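You operate a simulated robot arm through the tools that you are given. There is no shell and no other tool. Be economical: measure what you need, move in short steps, check, and stop when the job is done.

You run a simulated two-armed robot. Do the job below in one go: nothing can be reset, and whatever is moved stays where it is left.

## Task
Cure the pendant in the lamp drawer for the order card's time and lay it on the red-dot board.
Fine: the card on the bench; one run of the lamp; leave the lamp drawer open. Where these are worked on the way, their far stop is far enough and under half their travel is too little: lamp drawer.

It is judged by the outcome, as a careful person would: the job done as asked, and still so three seconds after it is handed in. It fails if anything else is knocked over, pushed out of place, dropped, spilled or broken.

## Robot
Two 7-joint arms with two-finger parallel grippers on one trunk, on a base that drives. Base frame: it is fixed to the floor where the robot stands at the start and does not move with it; the origin is under the middle of the robot, x ahead of it, y to its left, z up. Lengths are in cm, angles in degrees, forces in N, time in s.
The left shoulder is at the start at [5, 16.1, 119.8], the right one opposite. With the tool pointing down near the work surface each hand reaches from about 10 to 60 cm from the robot's upright axis, wherever it stands, measured 20 degrees to its own side. Places, roughly: blue stone (3x3x3 cm) [50, 0, 70]; green stone (3x3x3 cm) [50, 10, 70]; lamp drawer [60, 0, 80]; purple stone (3x3x3 cm) [50, -20, 70]; top of the board with the red dot [-130, -50, 80]; white lamp box [80, 0, 90]. Payload 3.43 kg a hand.
The tool frame of a hand sits at the grasp point between the pads (the TCP): z along the fingers, y along the line on which they close. The tips reach 3 cm beyond it. Largest opening 9.4 cm; finger width 2.8, thickness 1; the body of the gripper, 5 by 9.6 cm, starts 5.5 cm behind the TCP.
Orientation is told as [roll, pitch, yaw] about the base's x, y, z axes, in that order, counted from this pose: with the fingers straight down and closing along the base's y, the tool's x points along the base's -x, its y along +y and its z along -z.

## Interface
- The arms move only by the tool drive_tool. It takes "left_targets", "right_targets" or both (then of equal length, played together; a hand with none holds still); each is a list of rows, each an object of numbers (a shift or turn left out is 0, a gripper value left out holds the last): "x", "y", "z": the shift along the tool's x, y, z in units of 30 mm (1.0 is 30 mm); "wx", "wy", "wz": the turn, a rotation vector about the tool's x, y, z in units of 5 degrees (1.0 is 5 degrees). In form: [{"x": .., "y": .., "z": .., "wx": .., "wy": .., "wz": ..}, ...]. A call has 1 to 20 rows; each row shifts and turns the commanded pose from where the row before left it, along the tool's axes as they then stand. "left_fingers" and "right_fingers" are, for a hand that has rows, the gripper command, from -1 (shut) to 1 (fully open), values between in proportion, set as the call begins (left out, the last holds). A call with a number of a shift or a turn outside -1 to 1 is refused whole. A row lasts 0.2 s, in which the tool goes at most 5 cm and 8.6 degrees; a call with a longer step from one row to the next is refused whole, and so is a gripper value outside its range. A pose out of reach is approached as far as the arm can. The call stops where the force on the tool passes 40 N (or 10 N more than at its start, if that is more) or the arm is blocked; 0.2 s more then pass. The fingers move at their own pace (about 4.5 cm/s each) and stop on an object; they squeeze with about 41 N. The grip force told is the motor's: it shows also when the fingers shut on nothing. Time passes only in rows, and 0.2 s behind the last, so rows that do not move let the fingers close. It gives the time, the measured TCP pose, the force on the tool (base axes), the opening and the grip force at its end, in the units of the frame above (readings bear some noise), with the torque about the TCP (base axes, N m) and any sound that the robot's microphone picked up, and new pictures: "pictures" is both (left out), scene, wrist or none (wrist: the cameras of the hands that moved).
- Cameras (640 x 400 px; columns grow to the right, rows downward): "scene" is now at [13.23, 2.29, 133.82]; the picture's right is [0.19, -0.98, 0.00], its down [-0.47, -0.09, -0.88] and it looks along [0.86, 0.16, -0.48] (base axes); focal length 256 px, centre (320, 200). "left" rides on the left gripper at [7.6, -1.4, -10.3] in its tool frame; the picture's right is [0.18, 0.98, 0.00], its down [-0.75, 0.14, -0.64] and it looks along [-0.63, 0.12, 0.77] (tool axes); focal length 243 px, centre (320, 200). "right" rides on the right gripper at [7.6, 1.4, -10.3] in its tool frame; the picture's right is [-0.18, 0.98, 0.00], its down [-0.75, -0.14, -0.64] and it looks along [-0.63, -0.12, 0.77] (tool axes); focal length 243 px, centre (320, 200). There is no depth. A picture from a camera that has moved, and an enlarged one, comes with that camera's place and axes in the base frame and with its lens. The place of the scene camera against the robot may be out by one fixed shift of up to 1.2 cm in any direction.
- move_column(by): slides the trunk up (or, below 0, down) by that many cm; the arms and the scene camera ride with it, the base frame stays. It gives what a move gives, with no picture.
- roll_base(legs): drives the robot by 1 to 6 legs, each [ahead, left, turn to the left] in cm, cm and degrees, along the robot's own axes; the way and the turn of a leg run together, so that a leg with both is an arc; at most 150 cm and 180 degrees a leg. The arms and the cameras ride along, it lands a little off, and it stops where it bumps. It gives what a move gives, and a new picture of the scene camera.
- aim_head(pan, tilt): turns the head with the scene camera to pan (to the left, within 80 degrees either way) and tilt (down, from -29 to 69), counted from straight ahead of the robot. It gives what a move gives, and a new picture of the scene camera.
- close_up(camera, box): a new picture of the part [left, top, right, bottom] of that camera's present view, enlarged. The clock stands still meanwhile.
- job_done(): hands the job in; it is judged then, once.

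Go step by step. Nothing tells you exact positions but the pictures and the camera data: compare them with the known pose of the tool, close in by small moves and look again before you grip or let go. The budget is 120 turns and 260 pictures, counting those below and the enlarged ones. Unless the task says otherwise, let go and move clear before handing in, and close with one line.

The tools are called by a JSON object that holds its "name" and its "arguments". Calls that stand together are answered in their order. drive_tool: Moves the arms, as the interface text tells. Its arguments: {"type":"object","properties":{"left_targets":{"type":"array","items":{"type":"object","properties":{"x":{"type":"number"},"y":{"type":"number"},"z":{"type":"number"},"wx":{"type":"number"},"wy":{"type":"number"},"wz":{"type":"number"}}}},"left_fingers":{"type":"number"},"right_targets":{"type":"array","items":{"type":"object","properties":{"x":{"type":"number"},"y":{"type":"number"},"z":{"type":"number"},"wx":{"type":"number"},"wy":{"type":"number"},"wz":{"type":"number"}}}},"right_fingers":{"type":"number"},"pictures":{"type":"string","enum":["both","scene","wrist","none"]}},"required":[]} The other tools are called the same way: move_column (by) slides the trunk up or down; roll_base (legs) drives the base; aim_head (pan, tilt) turns the head that bears the scene camera; close_up (camera, box) takes an enlarged picture of a part of a camera's view; job_done () hands the job in.

At the start:

```text
clock: 0.0
left_position: [37.98, 15.11, 119.35]
left_tool_rot: [0.0, -0.1, 0.1]
left_contact_force: [-0.3, 0.5, 0.1]
left_wrist_torque: [0.02, 0.01, 0.0]
left_opening: 9.4
left_finger_force: 0.1
right_position: [39.82, -9.86, 113.83]
right_tool_rot: [0.0, -0.2, 0.0]
right_contact_force: [0.6, 0.2, -1.0]
right_wrist_torque: [-0.03, 0.0, -0.02]
right_opening: 9.41
right_finger_force: 0.1
trunk travel left (down, up): [-22.5, 4.2]
robot x, y, heading: [-0.04, 0.17, -0.4]
head pan, tilt: [10.8, 28.8]
```

scene: 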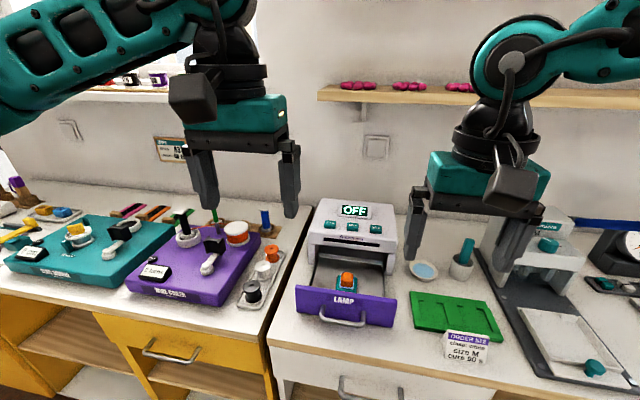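
right: 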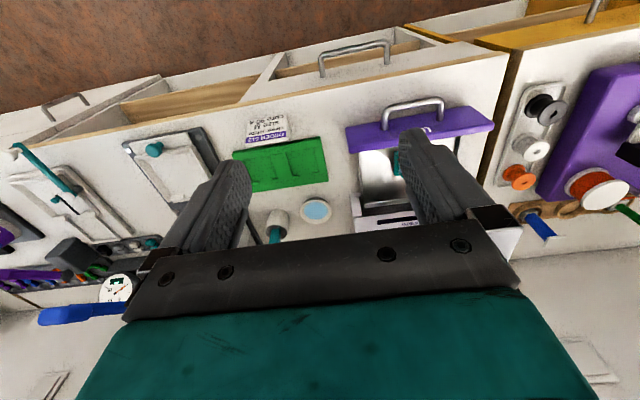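
left: 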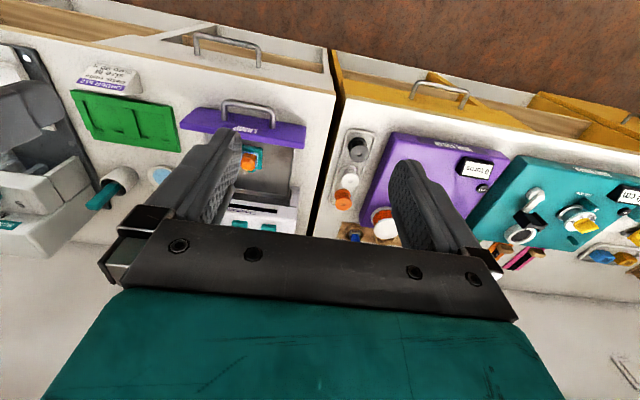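

I see the lamp drawer open with an orange-topped pendant inside, three buttons on the lamp, and the order card on the bench. I'll read the card and look closely at the lamp first.

{"name": "close_up", "arguments": {"camera": "scene", "box": [400, 280, 520, 370]}}

{"name": "close_up", "arguments": {"camera": "scene", "box": [280, 190, 420, 340]}}

```text
4.44 times, centred on (460, 325) of scene
camera zoom: at [13.23, 2.29, 133.82], right [0.19, -0.98, 0.0], down [-0.47, -0.09, -0.88], along [0.86, 0.16, -0.48], focal length 1136 px, centre (-302, -356)
```

zoom: 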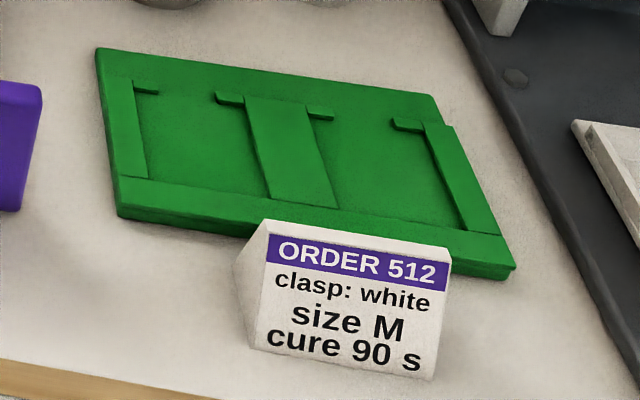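

```text
2.67 times, centred on (350, 265) of scene
camera zoom: at [13.23, 2.29, 133.82], right [0.19, -0.98, 0.0], down [-0.47, -0.09, -0.88], along [0.86, 0.16, -0.48], focal length 682 px, centre (240, 27)
```

zoom: 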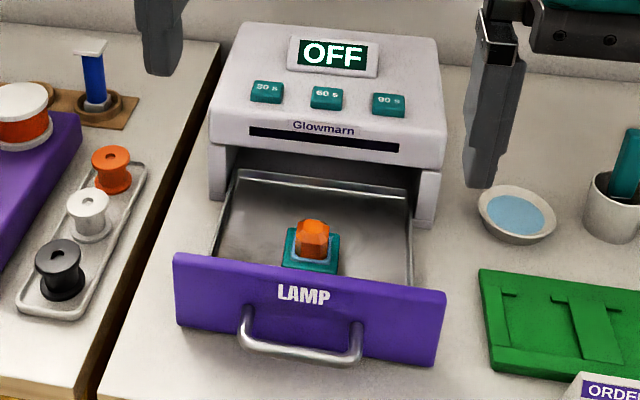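

The card says cure 90 s, so I need the right-hand button. Triangulating puts the handle near [48.6, 4.4, 81]. I'll move the base a little closer so the closed drawer is within reach.

{"name": "roll_base", "arguments": {"legs": [[10, 0, 0]]}}

{"name": "aim_head", "arguments": {"pan": 0, "tilt": 45}}

```text
clock: 1.1
left_position: [48.1, 15.18, 119.47]
left_tool_rot: [-0.1, 0.0, -0.1]
left_contact_force: [0.6, 0.6, -1.1]
left_wrist_torque: [0.01, 0.04, 0.01]
left_opening: 9.4
left_finger_force: 0.1
right_position: [49.71, -10.06, 113.78]
right_tool_rot: [0.0, 0.0, -0.1]
right_contact_force: [-0.6, 0.0, -0.3]
right_wrist_torque: [0.02, 0.03, 0.02]
right_opening: 9.41
right_finger_force: 0.0
trunk travel left (down, up): [-22.5, 4.2]
robot x, y, heading: [9.89, -0.17, -0.3]
head pan, tilt: [10.8, 28.8]
camera scene: at [23.27, 2.27, 133.81], right [0.19, -0.98, 0.0], down [-0.47, -0.09, -0.88], along [0.86, 0.16, -0.48], focal length 256 px, centre (320, 200)
```

scene: 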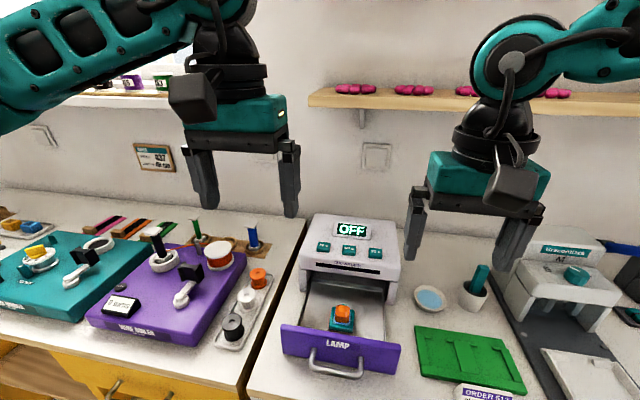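

```text
clock: 1.9
left_position: [48.0, 15.21, 119.42]
left_tool_rot: [0.0, 0.0, -0.1]
left_contact_force: [0.2, -0.2, -0.3]
left_wrist_torque: [0.04, -0.02, -0.03]
left_opening: 9.41
left_finger_force: 0.0
right_position: [49.69, -10.04, 113.8]
right_tool_rot: [0.0, -0.1, -0.1]
right_contact_force: [-0.3, -0.8, 0.9]
right_wrist_torque: [0.0, -0.03, -0.03]
right_opening: 9.4
right_finger_force: 0.0
trunk travel left (down, up): [-22.5, 4.2]
robot x, y, heading: [9.97, 0.02, -0.2]
head pan, tilt: [0.0, 45.0]
camera scene: at [22.38, 0.57, 131.38], right [0.0, -1.0, 0.0], down [-0.71, 0.0, -0.71], along [0.71, 0.0, -0.71], focal length 256 px, centre (320, 200)
```

scene: 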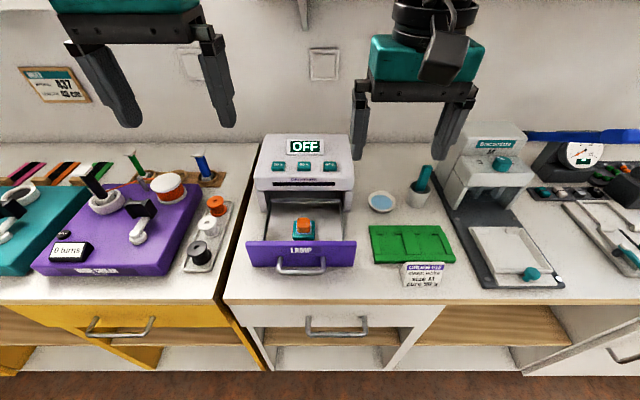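

The 10 cm advance went fine. I'll bring the left hand down in front of the drawer, turning it to close in the x–z plane, and zoom in on the drawer.

{"name": "drive_tool", "arguments": {"left_targets": [{"x": 0.5, "y": -0.5, "z": 0.9, "wz": 1}, {"x": 0.5, "y": -0.5, "z": 0.9, "wz": 0}, {"x": 0.5, "y": -0.5, "z": 0.9}, {"x": 0.5, "y": -0.5, "z": 0.9}, {"x": 0.5, "y": -0.5, "z": 0.9}, {"x": 0.5, "y": -0.5, "z": 0.9}], "pictures": "none"}}

{"name": "drive_tool", "arguments": {"left_targets": [{"wz": 1}, {"wz": 1}, {"wz": 1}, {"wz": 1}, {"wz": 1}, {"wz": 1}, {"wz": 1}, {"wz": 1}, {"wz": 1}, {"wz": 1}, {"wz": 1}, {"wz": 1}, {"wz": 1}, {"wz": 1}, {"wz": 1}, {"wz": 1}, {"wz": 1}], "pictures": "none"}}

{"name": "drive_tool", "arguments": {"left_targets": [{"wx": -1}, {"wx": -1}, {"wx": -1}, {"wx": -1}, {"wx": -1}, {"wx": -1}, {"wx": -1}, {"wx": -1}], "left_fingers": -0.3}}

{"name": "close_up", "arguments": {"camera": "scene", "box": [220, 120, 380, 290]}}

```text
clock: 3.3
left_position: [38.22, 7.11, 103.15]
left_tool_rot: [0.0, 0.0, -5.1]
left_contact_force: [0.3, 0.1, -0.3]
left_wrist_torque: [0.0, -0.02, 0.02]
left_opening: 9.37
left_finger_force: 0.0
right_position: [49.71, -10.02, 113.86]
right_tool_rot: [-0.1, 0.0, -0.1]
right_contact_force: [-0.5, 0.1, -0.3]
right_wrist_torque: [0.0, 0.01, 0.02]
right_opening: 9.4
right_finger_force: 0.1
trunk travel left (down, up): [-22.5, 4.2]
robot x, y, heading: [9.92, 0.11, -0.2]
head pan, tilt: [0.0, 45.0]
```

```text
clock: 6.9
left_position: [38.33, 6.91, 103.19]
left_tool_rot: [-0.1, 0.0, -90.2]
left_contact_force: [-0.1, 0.8, 0.4]
left_wrist_torque: [0.0, 0.01, 0.03]
left_opening: 9.42
left_finger_force: 0.1
right_position: [49.64, -10.01, 113.88]
right_tool_rot: [0.0, -0.1, -0.2]
right_contact_force: [0.0, 0.0, -0.6]
right_wrist_torque: [0.03, 0.0, 0.02]
right_opening: 9.4
right_finger_force: 0.0
trunk travel left (down, up): [-22.5, 4.2]
robot x, y, heading: [9.92, 0.05, -0.2]
head pan, tilt: [0.0, 45.0]
```

```text
clock: 8.7
left_position: [40.42, 4.49, 103.23]
left_tool_rot: [40.0, 0.1, -90.0]
left_contact_force: [0.0, -0.3, 0.3]
left_wrist_torque: [0.02, -0.02, -0.01]
left_opening: 3.31
left_finger_force: 0.0
left hand out of reach, approached as far as the arm can: row 5, 6, 7, 8
right_position: [49.7, -10.15, 113.9]
right_tool_rot: [0.0, -0.1, -0.2]
right_contact_force: [-0.3, 0.1, 0.6]
right_wrist_torque: [0.0, -0.03, -0.01]
right_opening: 9.4
right_finger_force: 0.0
trunk travel left (down, up): [-22.5, 4.2]
robot x, y, heading: [9.98, -0.07, -0.1]
head pan, tilt: [0.0, 45.0]
camera scene: at [22.37, 0.54, 131.38], right [0.0, -1.0, 0.0], down [-0.71, 0.0, -0.71], along [0.71, 0.0, -0.71], focal length 256 px, centre (320, 200)
camera left: at [32.63, 12.13, 110.08], right [0.75, 0.18, 0.63], down [-0.3, -0.75, 0.58], along [0.58, -0.63, -0.51], focal length 243 px, centre (320, 200)
```

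scene: 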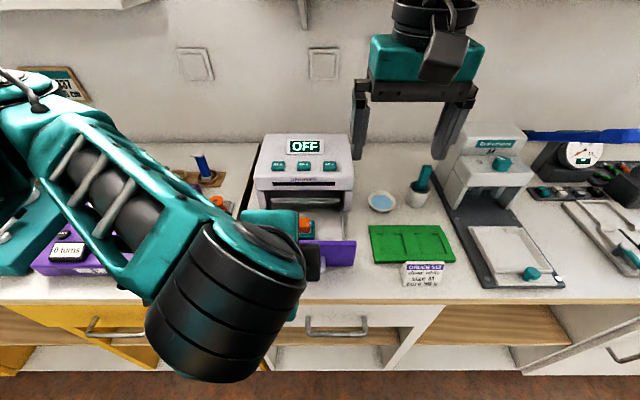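
left: 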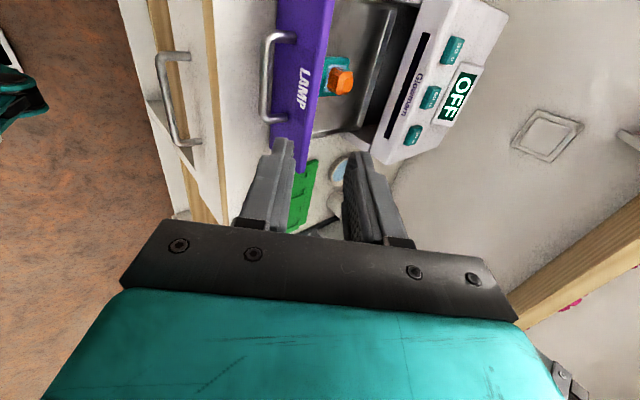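

```text
2.35 times, centred on (300, 205) of scene
camera zoom: at [22.37, 0.54, 131.38], right [0.0, -1.0, 0.0], down [-0.71, 0.0, -0.71], along [0.71, 0.0, -0.71], focal length 602 px, centre (367, 188)
```

zoom: 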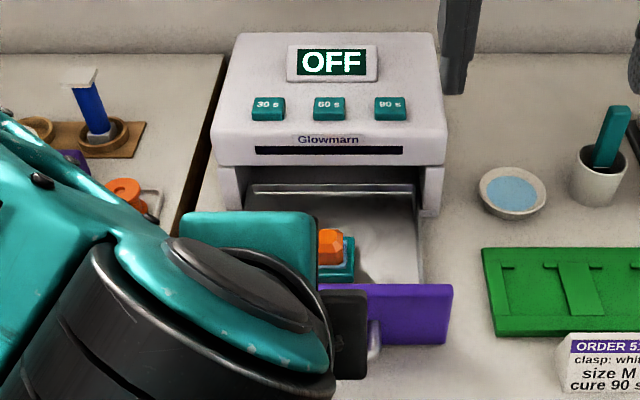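

The arm can barely hold that pose up high. I'll move it down and forward toward the handle, where it should be more comfortable, then look again.

{"name": "drive_tool", "arguments": {"left_targets": [{"x": -0.17, "y": -0.27, "z": 0.8}, {"x": -0.17, "y": -0.27, "z": 0.8}, {"x": -0.17, "y": -0.27, "z": 0.8}, {"x": -0.17, "y": -0.27, "z": 0.8}, {"x": -0.17, "y": -0.27, "z": 0.8}, {}]}}

```text
clock: 10.1
left_position: [44.97, 2.0, 91.29]
left_tool_rot: [40.1, 0.0, -90.0]
left_contact_force: [0.0, -0.3, 0.5]
left_wrist_torque: [0.01, -0.01, 0.03]
left_opening: 3.31
left_finger_force: 0.1
right_position: [49.75, -9.91, 113.83]
right_tool_rot: [0.0, -0.1, -0.1]
right_contact_force: [0.5, 0.4, 0.3]
right_wrist_torque: [0.03, -0.02, 0.01]
right_opening: 9.41
right_finger_force: 0.0
trunk travel left (down, up): [-22.5, 4.2]
robot x, y, heading: [9.81, -0.18, -0.1]
head pan, tilt: [0.0, 45.0]
camera scene: at [22.37, 0.57, 131.38], right [0.0, -1.0, 0.0], down [-0.71, 0.0, -0.71], along [0.71, 0.0, -0.71], focal length 256 px, centre (320, 200)
camera left: at [37.26, 9.69, 98.27], right [0.75, 0.18, 0.63], down [-0.31, -0.75, 0.58], along [0.58, -0.63, -0.51], focal length 243 px, centre (320, 200)
```

scene: 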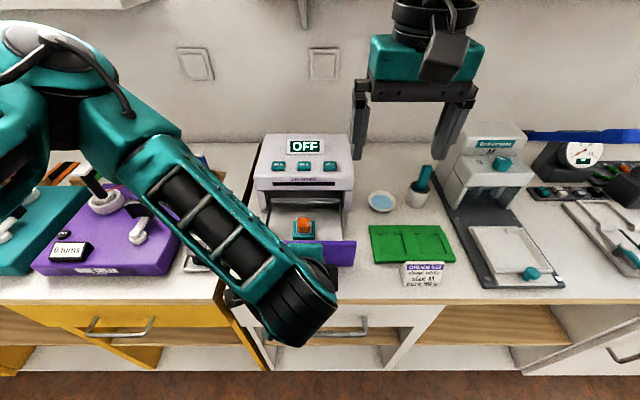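
left: 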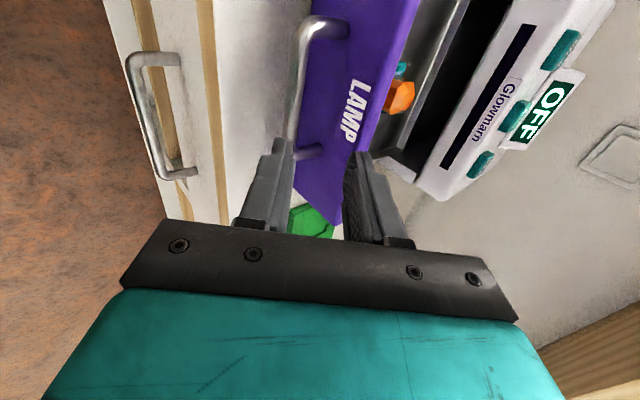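

The handle bar comes out near [49.6, 3.5, 82.5]. I'll line the fingers up with it and approach partway.

{"name": "drive_tool", "arguments": {"left_targets": [{"x": 0.25, "y": -0.34, "z": 0.7}, {"x": 0.25, "y": -0.34, "z": 0.7}, {}]}}

{"name": "close_up", "arguments": {"camera": "left", "box": [220, 20, 480, 240]}}

```text
clock: 10.9
left_position: [46.07, 3.64, 86.81]
left_tool_rot: [40.0, -0.1, -90.0]
left_contact_force: [-0.6, -0.5, -0.7]
left_wrist_torque: [-0.03, 0.01, 0.01]
left_opening: 3.3
left_finger_force: 0.0
right_position: [49.69, -9.89, 113.81]
right_tool_rot: [-0.1, -0.2, 0.0]
right_contact_force: [-0.5, -0.2, -0.8]
right_wrist_torque: [0.01, 0.03, 0.01]
right_opening: 9.43
right_finger_force: 0.0
trunk travel left (down, up): [-22.5, 4.2]
robot x, y, heading: [9.79, -0.16, -0.2]
head pan, tilt: [0.0, 45.0]
camera scene: at [22.37, 0.56, 131.38], right [0.0, -1.0, 0.0], down [-0.71, 0.0, -0.71], along [0.71, 0.0, -0.71], focal length 256 px, centre (320, 200)
camera left: at [38.4, 11.21, 93.73], right [0.75, 0.18, 0.63], down [-0.3, -0.75, 0.58], along [0.58, -0.63, -0.51], focal length 243 px, centre (320, 200)
```

scene: 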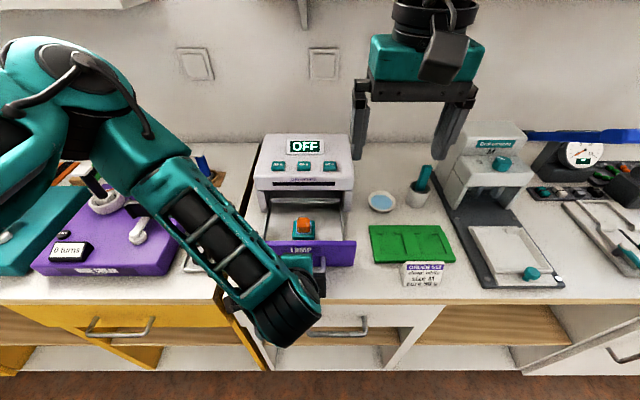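
left: 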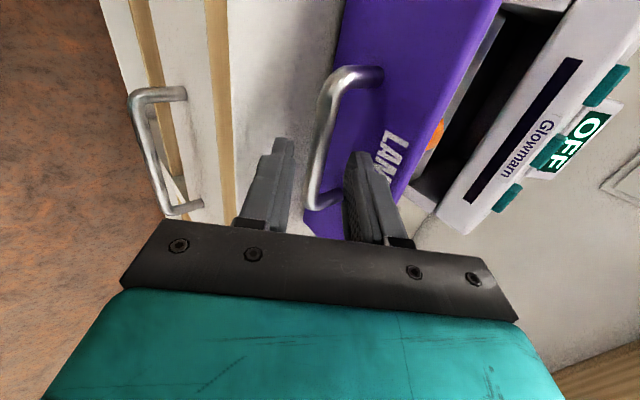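

```text
1.82 times, centred on (350, 130) of left
camera zoom: at [38.4, 11.21, 93.73], right [0.75, 0.18, 0.63], down [-0.3, -0.75, 0.58], along [0.58, -0.63, -0.51], focal length 441 px, centre (266, 327)
```

zoom: 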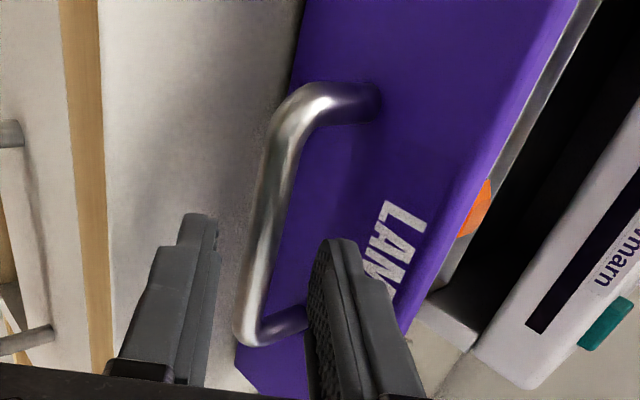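

The bar sits between the finger planes, about 4.8 cm ahead of the grasp point. I'll advance onto it.

{"name": "drive_tool", "arguments": {"left_targets": [{"x": -0.15, "z": 0.4}, {"x": -0.15, "z": 0.4}, {"z": 0.3}, {}], "pictures": "none"}}

{"name": "close_up", "arguments": {"camera": "left", "box": [220, 20, 480, 240]}}

```text
clock: 11.9
left_position: [48.13, 2.66, 84.36]
left_tool_rot: [40.0, -0.1, -90.0]
left_contact_force: [-0.6, 0.4, 0.0]
left_wrist_torque: [0.03, -0.03, 0.01]
left_opening: 3.31
left_finger_force: 0.1
right_position: [49.73, -10.0, 113.79]
right_tool_rot: [0.0, -0.2, -0.1]
right_contact_force: [0.2, 0.8, -1.2]
right_wrist_torque: [0.01, -0.03, -0.03]
right_opening: 9.4
right_finger_force: 0.1
trunk travel left (down, up): [-22.5, 4.2]
robot x, y, heading: [10.11, -0.08, 0.2]
head pan, tilt: [0.0, 45.0]
```

```text
1.82 times, centred on (350, 130) of left
camera zoom: at [40.47, 10.2, 91.2], right [0.75, 0.18, 0.63], down [-0.3, -0.75, 0.58], along [0.58, -0.63, -0.51], focal length 441 px, centre (266, 327)
```

zoom: 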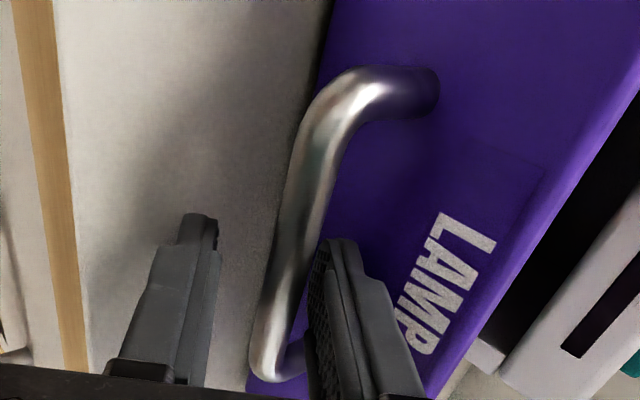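

The bar is between the fingers, so I'll close gently and check the opening.

{"name": "drive_tool", "arguments": {"left_targets": [{"z": 0.1}, {}, {}, {}], "left_fingers": -1, "pictures": "wrist"}}

```text
clock: 12.9
left_position: [48.39, 2.61, 84.21]
left_tool_rot: [40.4, -0.1, -90.0]
left_contact_force: [0.2, 2.0, 32.8]
left_wrist_torque: [-0.29, -0.04, 0.51]
left_opening: 1.59
left_finger_force: 45.3
right_position: [49.45, -10.04, 114.01]
right_tool_rot: [-0.1, -0.2, -0.1]
right_contact_force: [-0.1, -0.3, 0.4]
right_wrist_torque: [-0.01, 0.01, 0.01]
right_opening: 9.42
right_finger_force: 0.1
trunk travel left (down, up): [-22.5, 4.2]
robot x, y, heading: [9.96, -0.01, 0.1]
head pan, tilt: [0.0, 45.0]
camera left: at [40.65, 10.17, 91.18], right [0.75, 0.19, 0.64], down [-0.31, -0.75, 0.58], along [0.59, -0.63, -0.51], focal length 243 px, centre (320, 200)
```

left: 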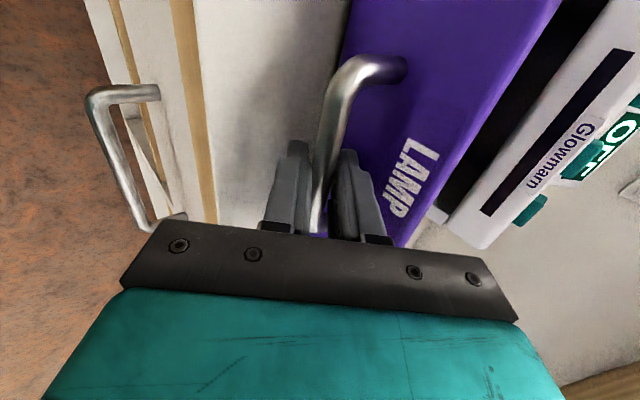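

The handle is gripped. I'll relieve the upward load a little and push the drawer straight in.

{"name": "drive_tool", "arguments": {"left_targets": [{"y": 0.06, "z": -0.07}, {"y": 0.255, "z": 0.214}, {"y": 0.255, "z": 0.214}, {"y": 0.255, "z": 0.214}, {"y": 0.255, "z": 0.214}, {"y": 0.255, "z": 0.214}]}}

```text
clock: 14.3
left_position: [53.4, 2.62, 84.37]
left_tool_rot: [40.0, -0.2, -90.1]
left_contact_force: [-1.3, -7.8, 12.7]
left_wrist_torque: [-0.81, -0.01, 0.22]
left_opening: 1.61
left_finger_force: 44.7
right_position: [49.52, -10.08, 113.8]
right_tool_rot: [0.1, -0.1, -0.1]
right_contact_force: [-0.6, -0.1, -1.1]
right_wrist_torque: [0.04, -0.01, -0.03]
right_opening: 9.38
right_finger_force: 0.2
trunk travel left (down, up): [-22.5, 4.2]
robot x, y, heading: [9.95, -0.13, 0.0]
head pan, tilt: [0.0, 45.0]
camera scene: at [22.29, 0.49, 131.38], right [0.0, -1.0, 0.0], down [-0.71, 0.0, -0.71], along [0.71, 0.0, -0.71], focal length 256 px, centre (320, 200)
camera left: at [45.73, 10.19, 91.24], right [0.75, 0.18, 0.63], down [-0.31, -0.75, 0.58], along [0.58, -0.63, -0.51], focal length 243 px, centre (320, 200)
```

scene: 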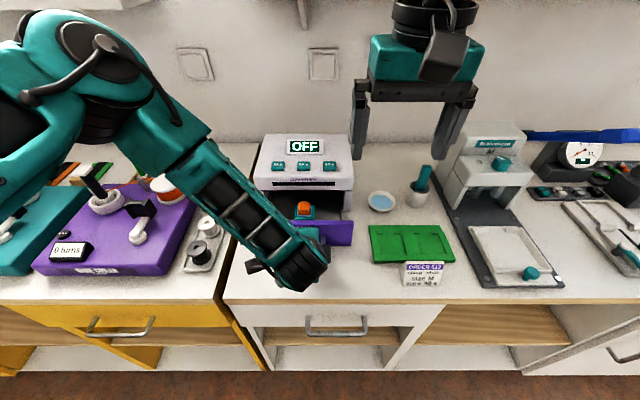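
left: 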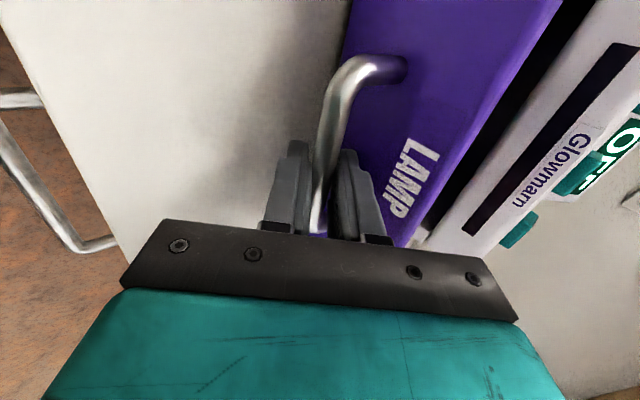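

{"name": "drive_tool", "arguments": {"left_targets": [{"y": 0.255, "z": 0.214}, {"y": 0.255, "z": 0.214}, {"y": 0.255, "z": 0.214}, {"y": 0.255, "z": 0.214}, {"y": 0.255, "z": 0.214}, {"y": 0.255, "z": 0.214}, {"y": 0.255, "z": 0.214}]}}

```text
clock: 15.9
left_position: [60.2, 2.55, 84.37]
left_tool_rot: [39.8, 0.0, -89.9]
left_contact_force: [-0.3, -7.1, -0.9]
left_wrist_torque: [-1.14, -0.05, -0.04]
left_opening: 1.61
left_finger_force: 44.9
right_position: [49.69, -9.97, 113.82]
right_tool_rot: [0.0, -0.1, -0.1]
right_contact_force: [0.2, 0.6, -0.6]
right_wrist_torque: [-0.02, 0.02, 0.01]
right_opening: 9.4
right_finger_force: 0.0
trunk travel left (down, up): [-22.5, 4.2]
robot x, y, heading: [9.74, 0.12, 0.0]
head pan, tilt: [0.0, 45.0]
camera scene: at [22.39, 0.52, 131.37], right [0.0, -1.0, 0.0], down [-0.71, 0.0, -0.71], along [0.71, 0.0, -0.71], focal length 256 px, centre (320, 200)
camera left: at [52.63, 10.17, 91.27], right [0.75, 0.18, 0.63], down [-0.3, -0.75, 0.58], along [0.58, -0.63, -0.51], focal length 243 px, centre (320, 200)
```

scene: 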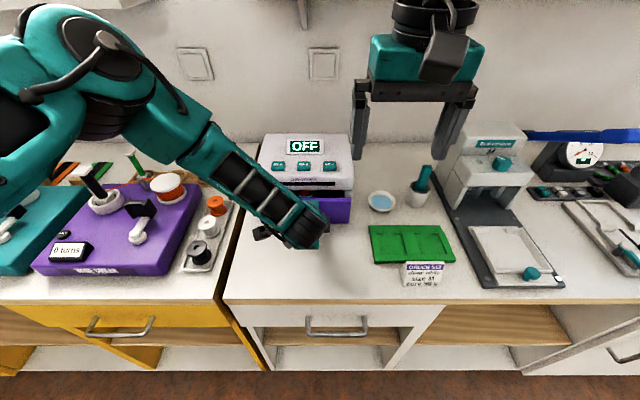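
left: 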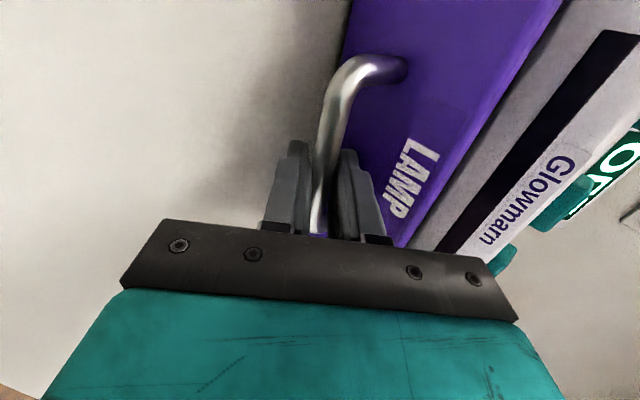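

{"name": "drive_tool", "arguments": {"left_targets": [{"y": 0.128, "z": 0.107}, {"y": 0.128, "z": 0.107}, {"y": 0.128, "z": 0.107}, {"y": 0.128, "z": 0.107}, {"y": 0.128, "z": 0.107}, {"y": 0.128, "z": 0.107}]}}

```text
clock: 17.3
left_position: [63.05, 2.62, 84.3]
left_tool_rot: [39.8, 0.1, -90.0]
left_contact_force: [-13.7, -6.0, 3.2]
left_wrist_torque: [0.51, 0.01, 1.29]
left_opening: 1.62
left_finger_force: 45.0
right_position: [49.5, -10.01, 113.84]
right_tool_rot: [0.2, -0.2, 0.0]
right_contact_force: [0.0, 0.5, 0.1]
right_wrist_torque: [0.0, 0.0, 0.01]
right_opening: 9.41
right_finger_force: 0.1
trunk travel left (down, up): [-22.5, 4.2]
robot x, y, heading: [9.87, -0.37, -0.3]
head pan, tilt: [0.0, 45.0]
camera scene: at [22.21, 0.51, 131.41], right [0.0, -1.0, 0.0], down [-0.71, 0.0, -0.71], along [0.71, 0.0, -0.71], focal length 256 px, centre (320, 200)
camera left: at [55.41, 10.17, 91.28], right [0.76, 0.18, 0.63], down [-0.3, -0.75, 0.58], along [0.58, -0.63, -0.51], focal length 243 px, centre (320, 200)
```

scene: 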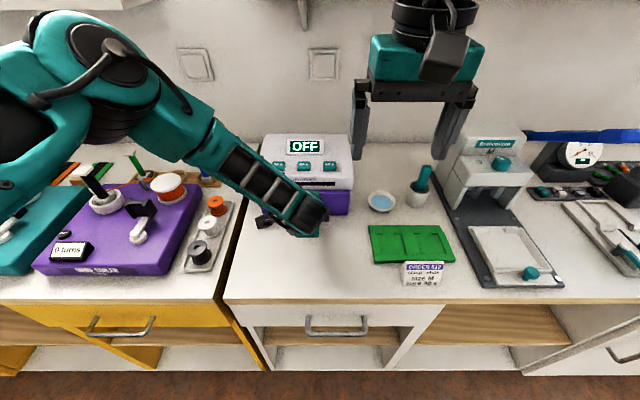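
left: 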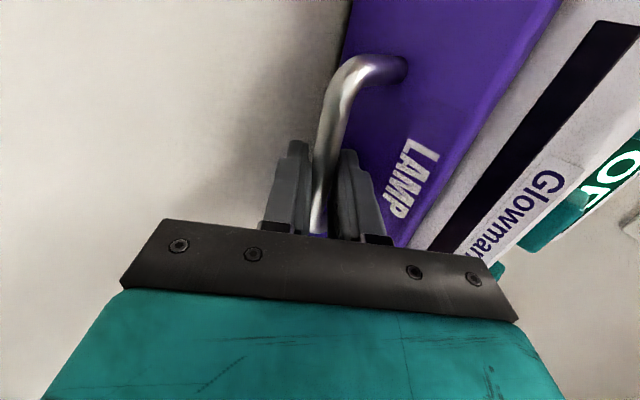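

{"name": "drive_tool", "arguments": {"left_targets": [{"y": 0.128, "z": 0.107}, {}], "pictures": "none"}}

{"name": "close_up", "arguments": {"camera": "scene", "box": [230, 120, 390, 220]}}

```text
clock: 17.9
left_position: [63.14, 2.62, 84.43]
left_tool_rot: [39.5, -0.2, -90.2]
left_contact_force: [-16.3, 4.8, 18.5]
left_wrist_torque: [-0.11, 0.11, 0.64]
left_opening: 1.64
left_finger_force: 44.9
right_position: [49.36, -9.94, 113.92]
right_tool_rot: [0.0, -0.2, -0.1]
right_contact_force: [0.4, 0.6, 1.0]
right_wrist_torque: [-0.01, 0.0, -0.02]
right_opening: 9.39
right_finger_force: 0.0
trunk travel left (down, up): [-22.5, 4.2]
robot x, y, heading: [9.93, -0.16, 0.1]
head pan, tilt: [0.0, 45.0]
stopped in row 2 (left hand): the force on the tool passed its limit at 40 N (the readings are from after the stop); the commanded pose is now the measured one
```

```text
4.00 times, centred on (310, 170) of scene
camera zoom: at [21.98, 0.64, 131.45], right [0.0, -1.0, 0.0], down [-0.7, 0.0, -0.71], along [0.71, 0.0, -0.7], focal length 1022 px, centre (360, 320)
```

zoom: 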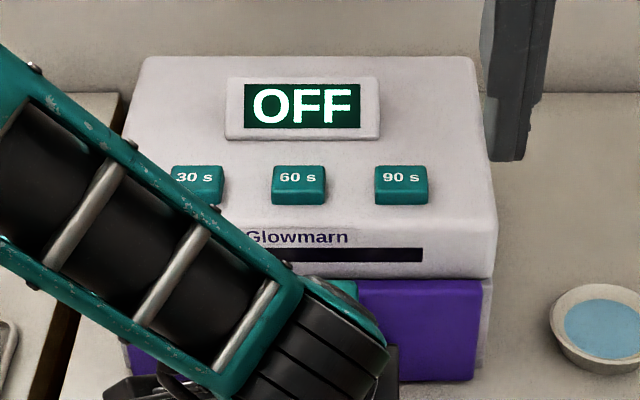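

The drawer is shut. Next I'll bring the right hand, fingers closed, above the lamp to find the 90 s button.

{"name": "drive_tool", "arguments": {"right_targets": [{"x": -0.85, "y": 0.4, "z": 0.35}, {"x": -0.85, "y": 0.4, "z": 0.35}, {"x": -0.85, "y": 0.4, "z": 0.35}, {"x": -0.85, "y": 0.4, "z": 0.35}, {"x": -0.85, "y": 0.4, "z": 0.35}, {"x": -0.85, "y": 0.4, "z": 0.35}, {}], "right_fingers": -1}}

```text
clock: 19.6
left_position: [63.0, 2.65, 84.37]
left_tool_rot: [39.7, -0.2, -90.2]
left_contact_force: [-22.2, 6.7, 27.2]
left_wrist_torque: [-0.53, 0.06, 0.54]
left_opening: 1.59
left_finger_force: 45.0
right_position: [64.68, -3.05, 107.63]
right_tool_rot: [0.0, -0.3, -0.1]
right_contact_force: [-0.1, -0.2, 0.6]
right_wrist_torque: [0.02, 0.02, -0.03]
right_opening: 0.01
right_finger_force: 33.2
trunk travel left (down, up): [-22.5, 4.2]
robot x, y, heading: [9.83, -0.15, -0.2]
head pan, tilt: [0.0, 45.0]
camera scene: at [21.88, 0.63, 131.43], right [0.0, -1.0, 0.0], down [-0.7, 0.0, -0.71], along [0.71, 0.0, -0.7], focal length 256 px, centre (320, 200)
camera right: at [56.98, -1.53, 117.98], right [0.19, 0.98, 0.0], down [0.75, -0.14, 0.65], along [0.64, -0.12, -0.76], focal length 243 px, centre (320, 200)
```

scene: 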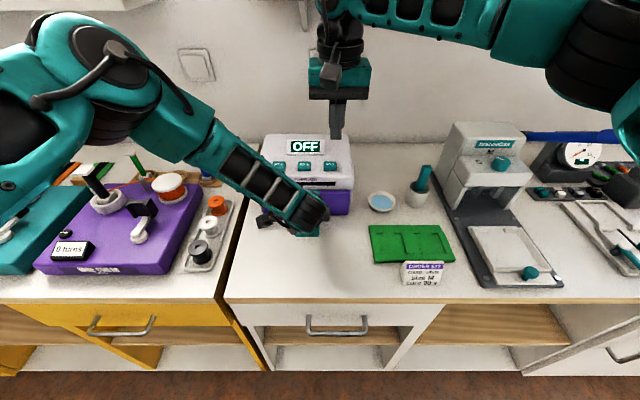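
right: 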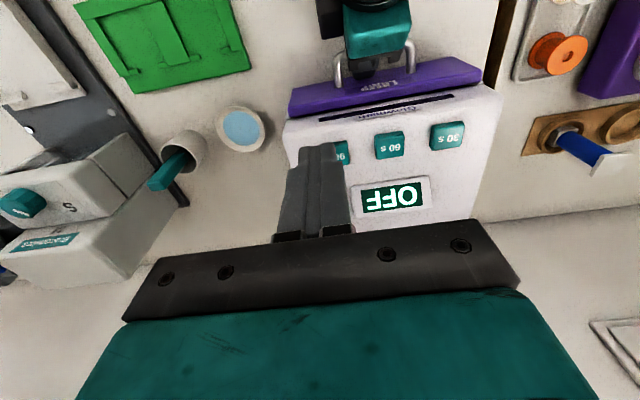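

The 90 s button works out to about [71.6, -2.8, 92.7]. I'll move over it and descend to just above, easing the left push slightly at the same time.

{"name": "drive_tool", "arguments": {"right_targets": [{"x": -0.46, "z": 0.4}, {"x": -0.46, "z": 0.4}, {"x": -0.46, "z": 0.4}, {"x": -0.46, "z": 0.4}, {"x": -0.46, "z": 0.4}, {"z": 0.6}]}}

{"name": "close_up", "arguments": {"camera": "scene", "box": [230, 80, 390, 200]}}

```text
clock: 20.9
left_position: [63.16, 2.64, 84.27]
left_tool_rot: [39.6, -0.2, -90.2]
left_contact_force: [-21.6, 4.2, 26.2]
left_wrist_torque: [-0.71, 0.13, 0.41]
left_opening: 1.62
left_finger_force: 44.7
right_position: [70.87, -2.77, 100.16]
right_tool_rot: [0.0, -0.4, -0.1]
right_contact_force: [-0.1, 0.6, -0.6]
right_wrist_torque: [0.03, 0.0, -0.01]
right_opening: 0.0
right_finger_force: 32.9
right hand out of reach, approached as far as the arm can: row 5
trunk travel left (down, up): [-22.5, 4.2]
robot x, y, heading: [9.8, 0.09, 0.0]
head pan, tilt: [0.0, 45.0]
camera scene: at [21.89, 0.62, 131.43], right [0.0, -1.0, 0.0], down [-0.7, 0.0, -0.71], along [0.71, 0.0, -0.7], focal length 256 px, centre (320, 200)
camera right: at [63.16, -1.34, 110.43], right [0.18, 0.98, 0.0], down [0.75, -0.14, 0.65], along [0.64, -0.12, -0.76], focal length 243 px, centre (320, 200)
```

scene: 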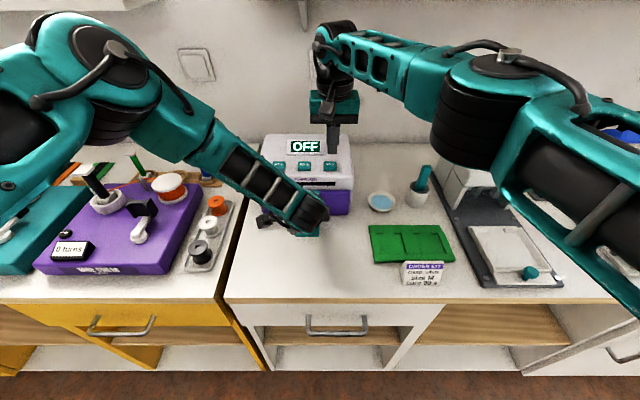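
right: 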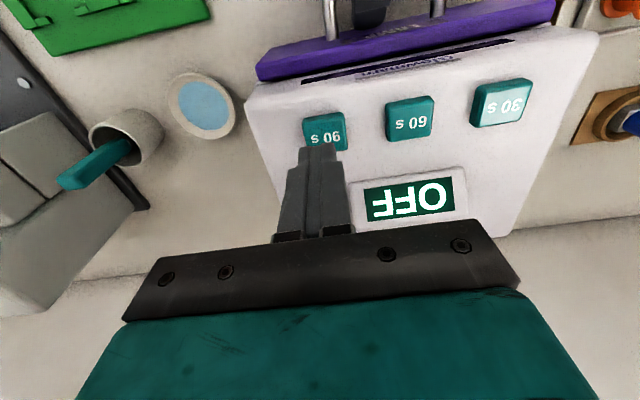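

```text
3.33 times, centred on (310, 140) of scene
camera zoom: at [21.89, 0.62, 131.43], right [0.0, -1.0, 0.0], down [-0.7, 0.0, -0.71], along [0.71, 0.0, -0.7], focal length 852 px, centre (353, 400)
```

zoom: 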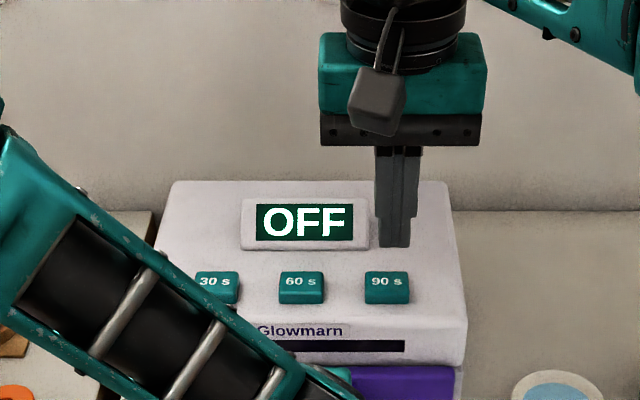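

I'm above the button, so I'll descend in small steps.

{"name": "drive_tool", "arguments": {"right_targets": [{"x": -0.1, "z": 0.4}, {"x": -0.1, "z": 0.4}, {"z": 0.4}, {}]}}

{"name": "close_up", "arguments": {"camera": "scene", "box": [230, 80, 390, 200]}}

```text
clock: 21.9
left_position: [63.19, 2.55, 84.36]
left_tool_rot: [39.6, -0.1, -90.2]
left_contact_force: [-21.5, 2.7, 25.2]
left_wrist_torque: [-0.59, 0.11, 0.56]
left_opening: 1.64
left_finger_force: 44.9
right_position: [71.06, -3.03, 96.54]
right_tool_rot: [0.0, -0.2, -0.2]
right_contact_force: [0.0, 0.4, -0.5]
right_wrist_torque: [0.03, -0.01, 0.03]
right_opening: 0.0
right_finger_force: 33.4
right hand out of reach, approached as far as the arm can: row 3
trunk travel left (down, up): [-22.5, 4.2]
robot x, y, heading: [10.01, 0.1, -0.0]
head pan, tilt: [0.0, 45.0]
camera scene: at [21.9, 0.61, 131.43], right [0.0, -1.0, 0.0], down [-0.7, 0.0, -0.71], along [0.71, 0.0, -0.7], focal length 256 px, centre (320, 200)
camera right: at [63.41, -1.59, 106.88], right [0.19, 0.98, 0.0], down [0.75, -0.14, 0.65], along [0.64, -0.12, -0.76], focal length 243 px, centre (320, 200)
```

scene: 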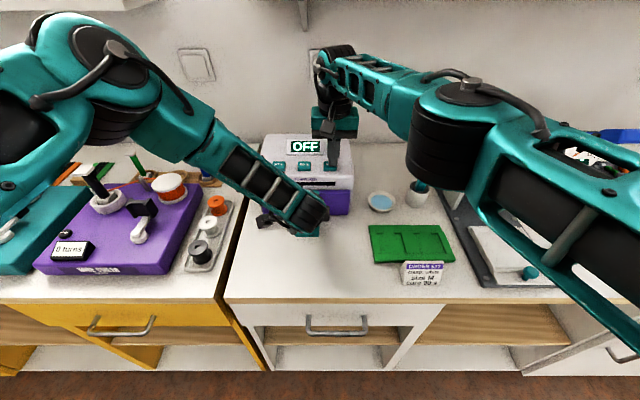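
right: 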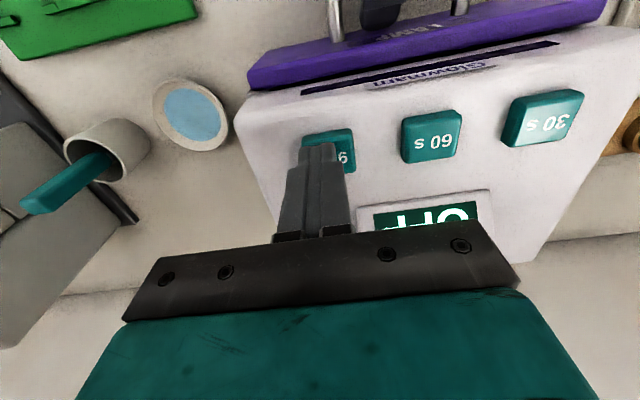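

```text
3.33 times, centred on (310, 140) of scene
camera zoom: at [21.9, 0.61, 131.43], right [0.0, -1.0, 0.0], down [-0.7, 0.0, -0.71], along [0.71, 0.0, -0.7], focal length 852 px, centre (353, 400)
```

zoom: 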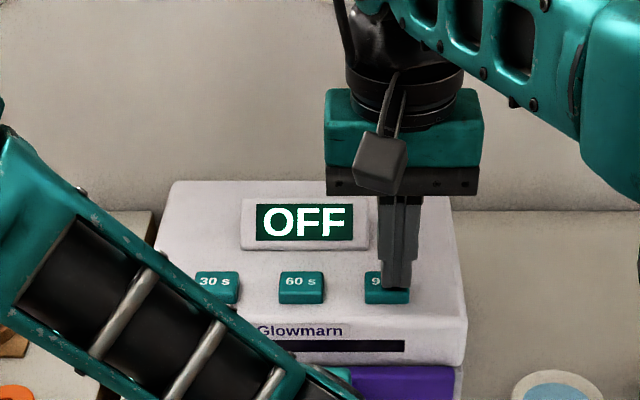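

{"name": "drive_tool", "arguments": {"right_targets": [{"y": 0.12, "z": 0.15}, {"z": 0.13}, {"z": 0.13}], "pictures": "none"}}

{"name": "close_up", "arguments": {"camera": "scene", "box": [230, 80, 390, 200]}}

```text
clock: 22.8
left_position: [63.09, 2.65, 84.29]
left_tool_rot: [39.7, -0.1, -90.2]
left_contact_force: [-12.3, 2.1, 13.5]
left_wrist_torque: [-0.89, 0.14, 0.33]
left_opening: 1.58
left_finger_force: 44.6
right_position: [71.06, -2.72, 95.66]
right_tool_rot: [0.1, -0.6, -0.1]
right_contact_force: [0.7, -4.4, 24.2]
right_wrist_torque: [-0.09, 0.09, 0.13]
right_opening: 0.0
right_finger_force: 33.3
trunk travel left (down, up): [-22.5, 4.2]
robot x, y, heading: [10.15, 0.03, 0.0]
head pan, tilt: [0.0, 45.0]
heard: click
```

```text
3.33 times, centred on (310, 140) of scene
camera zoom: at [21.86, 0.57, 131.46], right [0.0, -1.0, 0.0], down [-0.7, 0.0, -0.71], along [0.71, 0.0, -0.7], focal length 852 px, centre (353, 400)
```

zoom: 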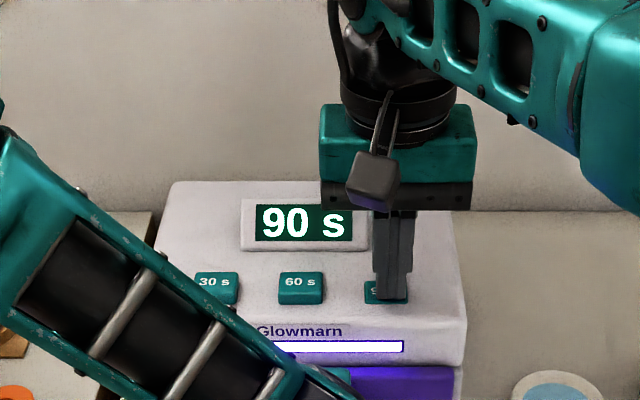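

The lamp clicked and shows 90 s running, since about t=22.7. I'll lift the right hand away and then wait.

{"name": "drive_tool", "arguments": {"right_targets": [{"z": -0.5}, {"z": -0.8}, {"z": -0.9}, {"z": -0.9}, {"x": 0.8, "y": -0.4, "z": -0.4}, {"x": 0.8, "y": -0.4, "z": -0.4}, {"x": 0.8, "y": -0.4, "z": -0.4}, {"x": 0.8, "y": -0.4}, {"x": 0.8, "y": -0.4}, {"x": 0.8, "y": -0.4}, {}, {}, {}, {}, {}, {}, {}, {}, {}, {}]}}

{"name": "drive_tool", "arguments": {"right_targets": [{}, {}, {}, {}, {}, {}, {}, {}, {}, {}, {}, {}, {}, {}, {}, {}, {}, {}, {}, {}], "pictures": "none"}}

{"name": "drive_tool", "arguments": {"right_targets": [{}, {}, {}, {}, {}, {}, {}, {}, {}, {}, {}, {}, {}, {}, {}, {}, {}, {}, {}, {}], "pictures": "none"}}

{"name": "drive_tool", "arguments": {"right_targets": [{}, {}, {}, {}, {}, {}, {}, {}, {}, {}, {}, {}, {}, {}, {}, {}, {}, {}, {}, {}], "pictures": "none"}}

{"name": "drive_tool", "arguments": {"right_targets": [{}, {}, {}, {}, {}, {}, {}, {}, {}, {}, {}, {}, {}, {}, {}, {}, {}, {}, {}, {}], "pictures": "none"}}

{"name": "drive_tool", "arguments": {"right_targets": [{}, {}, {}, {}, {}, {}, {}, {}, {}, {}, {}, {}, {}, {}, {}, {}, {}, {}, {}, {}], "pictures": "none"}}

{"name": "close_up", "arguments": {"camera": "scene", "box": [230, 120, 390, 220]}}

```text
clock: 23.9
left_position: [63.13, 2.57, 84.33]
left_tool_rot: [39.4, -0.3, -90.1]
left_contact_force: [-14.6, 0.0, 17.1]
left_wrist_torque: [1.23, 0.21, 1.84]
left_opening: 1.62
left_finger_force: 45.1
right_position: [70.85, -4.91, 105.31]
right_tool_rot: [0.2, -0.3, -3.6]
right_contact_force: [0.2, 0.9, 0.1]
right_wrist_torque: [-0.03, 0.01, -0.02]
right_opening: 0.0
right_finger_force: 33.2
trunk travel left (down, up): [-22.5, 4.2]
robot x, y, heading: [9.71, 0.03, -0.0]
head pan, tilt: [0.0, 45.0]
stopped in row 5 (left hand): the force on the tool passed its limit at 43 N (the readings are from after the stop); the commanded pose is now the measured one
camera scene: at [22.03, 0.67, 131.39], right [0.0, -1.0, 0.0], down [-0.71, 0.0, -0.71], along [0.71, 0.0, -0.71], focal length 256 px, centre (320, 200)
camera right: at [63.2, -2.98, 115.67], right [0.25, 0.97, 0.0], down [0.74, -0.19, 0.65], along [0.63, -0.16, -0.76], focal length 243 px, centre (320, 200)
```

scene: 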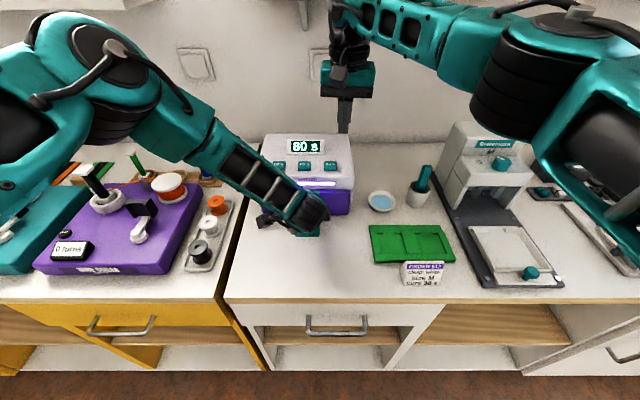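
right: 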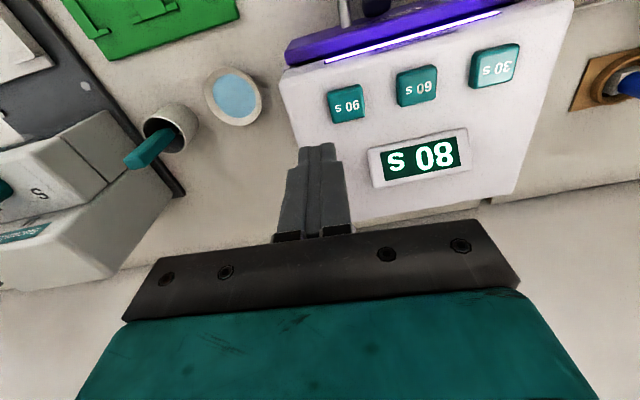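

```text
clock: 28.1
left_position: [63.06, 2.53, 84.39]
left_tool_rot: [39.4, -0.2, -90.2]
left_contact_force: [-19.4, 5.9, 22.0]
left_wrist_torque: [-0.55, 0.31, 0.67]
left_opening: 1.61
left_finger_force: 44.8
right_position: [70.7, -4.9, 105.4]
right_tool_rot: [0.1, -0.4, -3.9]
right_contact_force: [-0.4, 0.7, -0.7]
right_wrist_torque: [0.02, 0.02, 0.0]
right_opening: 0.02
right_finger_force: 32.7
trunk travel left (down, up): [-22.5, 4.2]
robot x, y, heading: [10.0, 0.0, -0.2]
head pan, tilt: [0.0, 45.0]
```

```text
clock: 32.3
left_position: [63.05, 2.49, 84.38]
left_tool_rot: [39.5, -0.2, -90.2]
left_contact_force: [-19.0, 6.1, 20.9]
left_wrist_torque: [-0.51, 0.33, 0.72]
left_opening: 1.62
left_finger_force: 45.7
right_position: [70.74, -4.99, 105.39]
right_tool_rot: [0.2, -0.4, -3.8]
right_contact_force: [0.3, 0.2, 0.0]
right_wrist_torque: [-0.01, -0.01, -0.01]
right_opening: 0.01
right_finger_force: 32.6
trunk travel left (down, up): [-22.5, 4.2]
robot x, y, heading: [10.0, 0.16, 0.0]
head pan, tilt: [0.0, 45.0]
```

```text
clock: 36.5
left_position: [63.09, 2.53, 84.18]
left_tool_rot: [39.5, -0.1, -90.3]
left_contact_force: [-18.8, 4.9, 20.6]
left_wrist_torque: [-0.57, 0.41, 0.72]
left_opening: 1.59
left_finger_force: 44.9
right_position: [70.76, -5.04, 105.29]
right_tool_rot: [0.2, -0.4, -3.8]
right_contact_force: [-0.1, 0.0, -0.4]
right_wrist_torque: [0.01, 0.0, 0.0]
right_opening: 0.02
right_finger_force: 32.6
trunk travel left (down, up): [-22.5, 4.2]
robot x, y, heading: [9.64, 0.26, -0.0]
head pan, tilt: [0.0, 45.0]
```

```text
clock: 40.7
left_position: [63.22, 2.54, 84.25]
left_tool_rot: [39.5, -0.2, -90.3]
left_contact_force: [-19.0, 4.8, 19.3]
left_wrist_torque: [-0.54, 0.4, 0.76]
left_opening: 1.62
left_finger_force: 45.3
right_position: [70.71, -5.1, 105.37]
right_tool_rot: [0.2, -0.4, -3.8]
right_contact_force: [0.4, 0.1, -0.8]
right_wrist_torque: [0.0, -0.01, 0.02]
right_opening: 0.0
right_finger_force: 32.6
trunk travel left (down, up): [-22.5, 4.2]
robot x, y, heading: [9.94, 0.0, 0.1]
head pan, tilt: [0.0, 45.0]
```

```text
clock: 44.9
left_position: [63.03, 2.56, 84.4]
left_tool_rot: [39.6, -0.2, -90.2]
left_contact_force: [-18.1, 4.1, 21.2]
left_wrist_torque: [-0.56, 0.44, 0.78]
left_opening: 1.58
left_finger_force: 45.3
right_position: [70.8, -4.97, 105.41]
right_tool_rot: [0.2, -0.4, -3.8]
right_contact_force: [0.7, 0.8, 0.3]
right_wrist_torque: [0.0, 0.02, 0.05]
right_opening: 0.03
right_finger_force: 33.2
trunk travel left (down, up): [-22.5, 4.2]
robot x, y, heading: [10.04, 0.11, -0.2]
head pan, tilt: [0.0, 45.0]
```

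```text
4.00 times, centred on (310, 170) of scene
camera zoom: at [21.98, 0.62, 131.42], right [0.0, -1.0, 0.0], down [-0.7, 0.0, -0.71], along [0.71, 0.0, -0.7], focal length 1022 px, centre (360, 320)
```

zoom: 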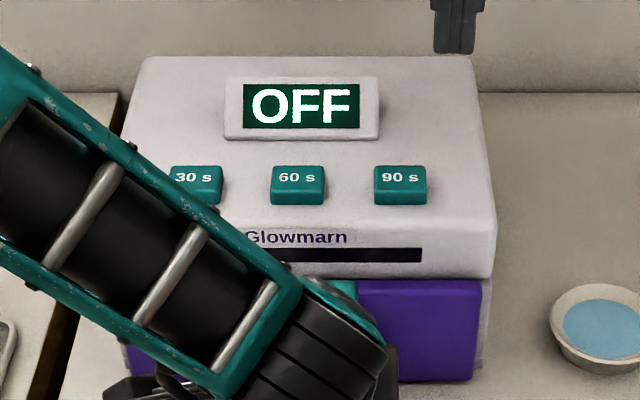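

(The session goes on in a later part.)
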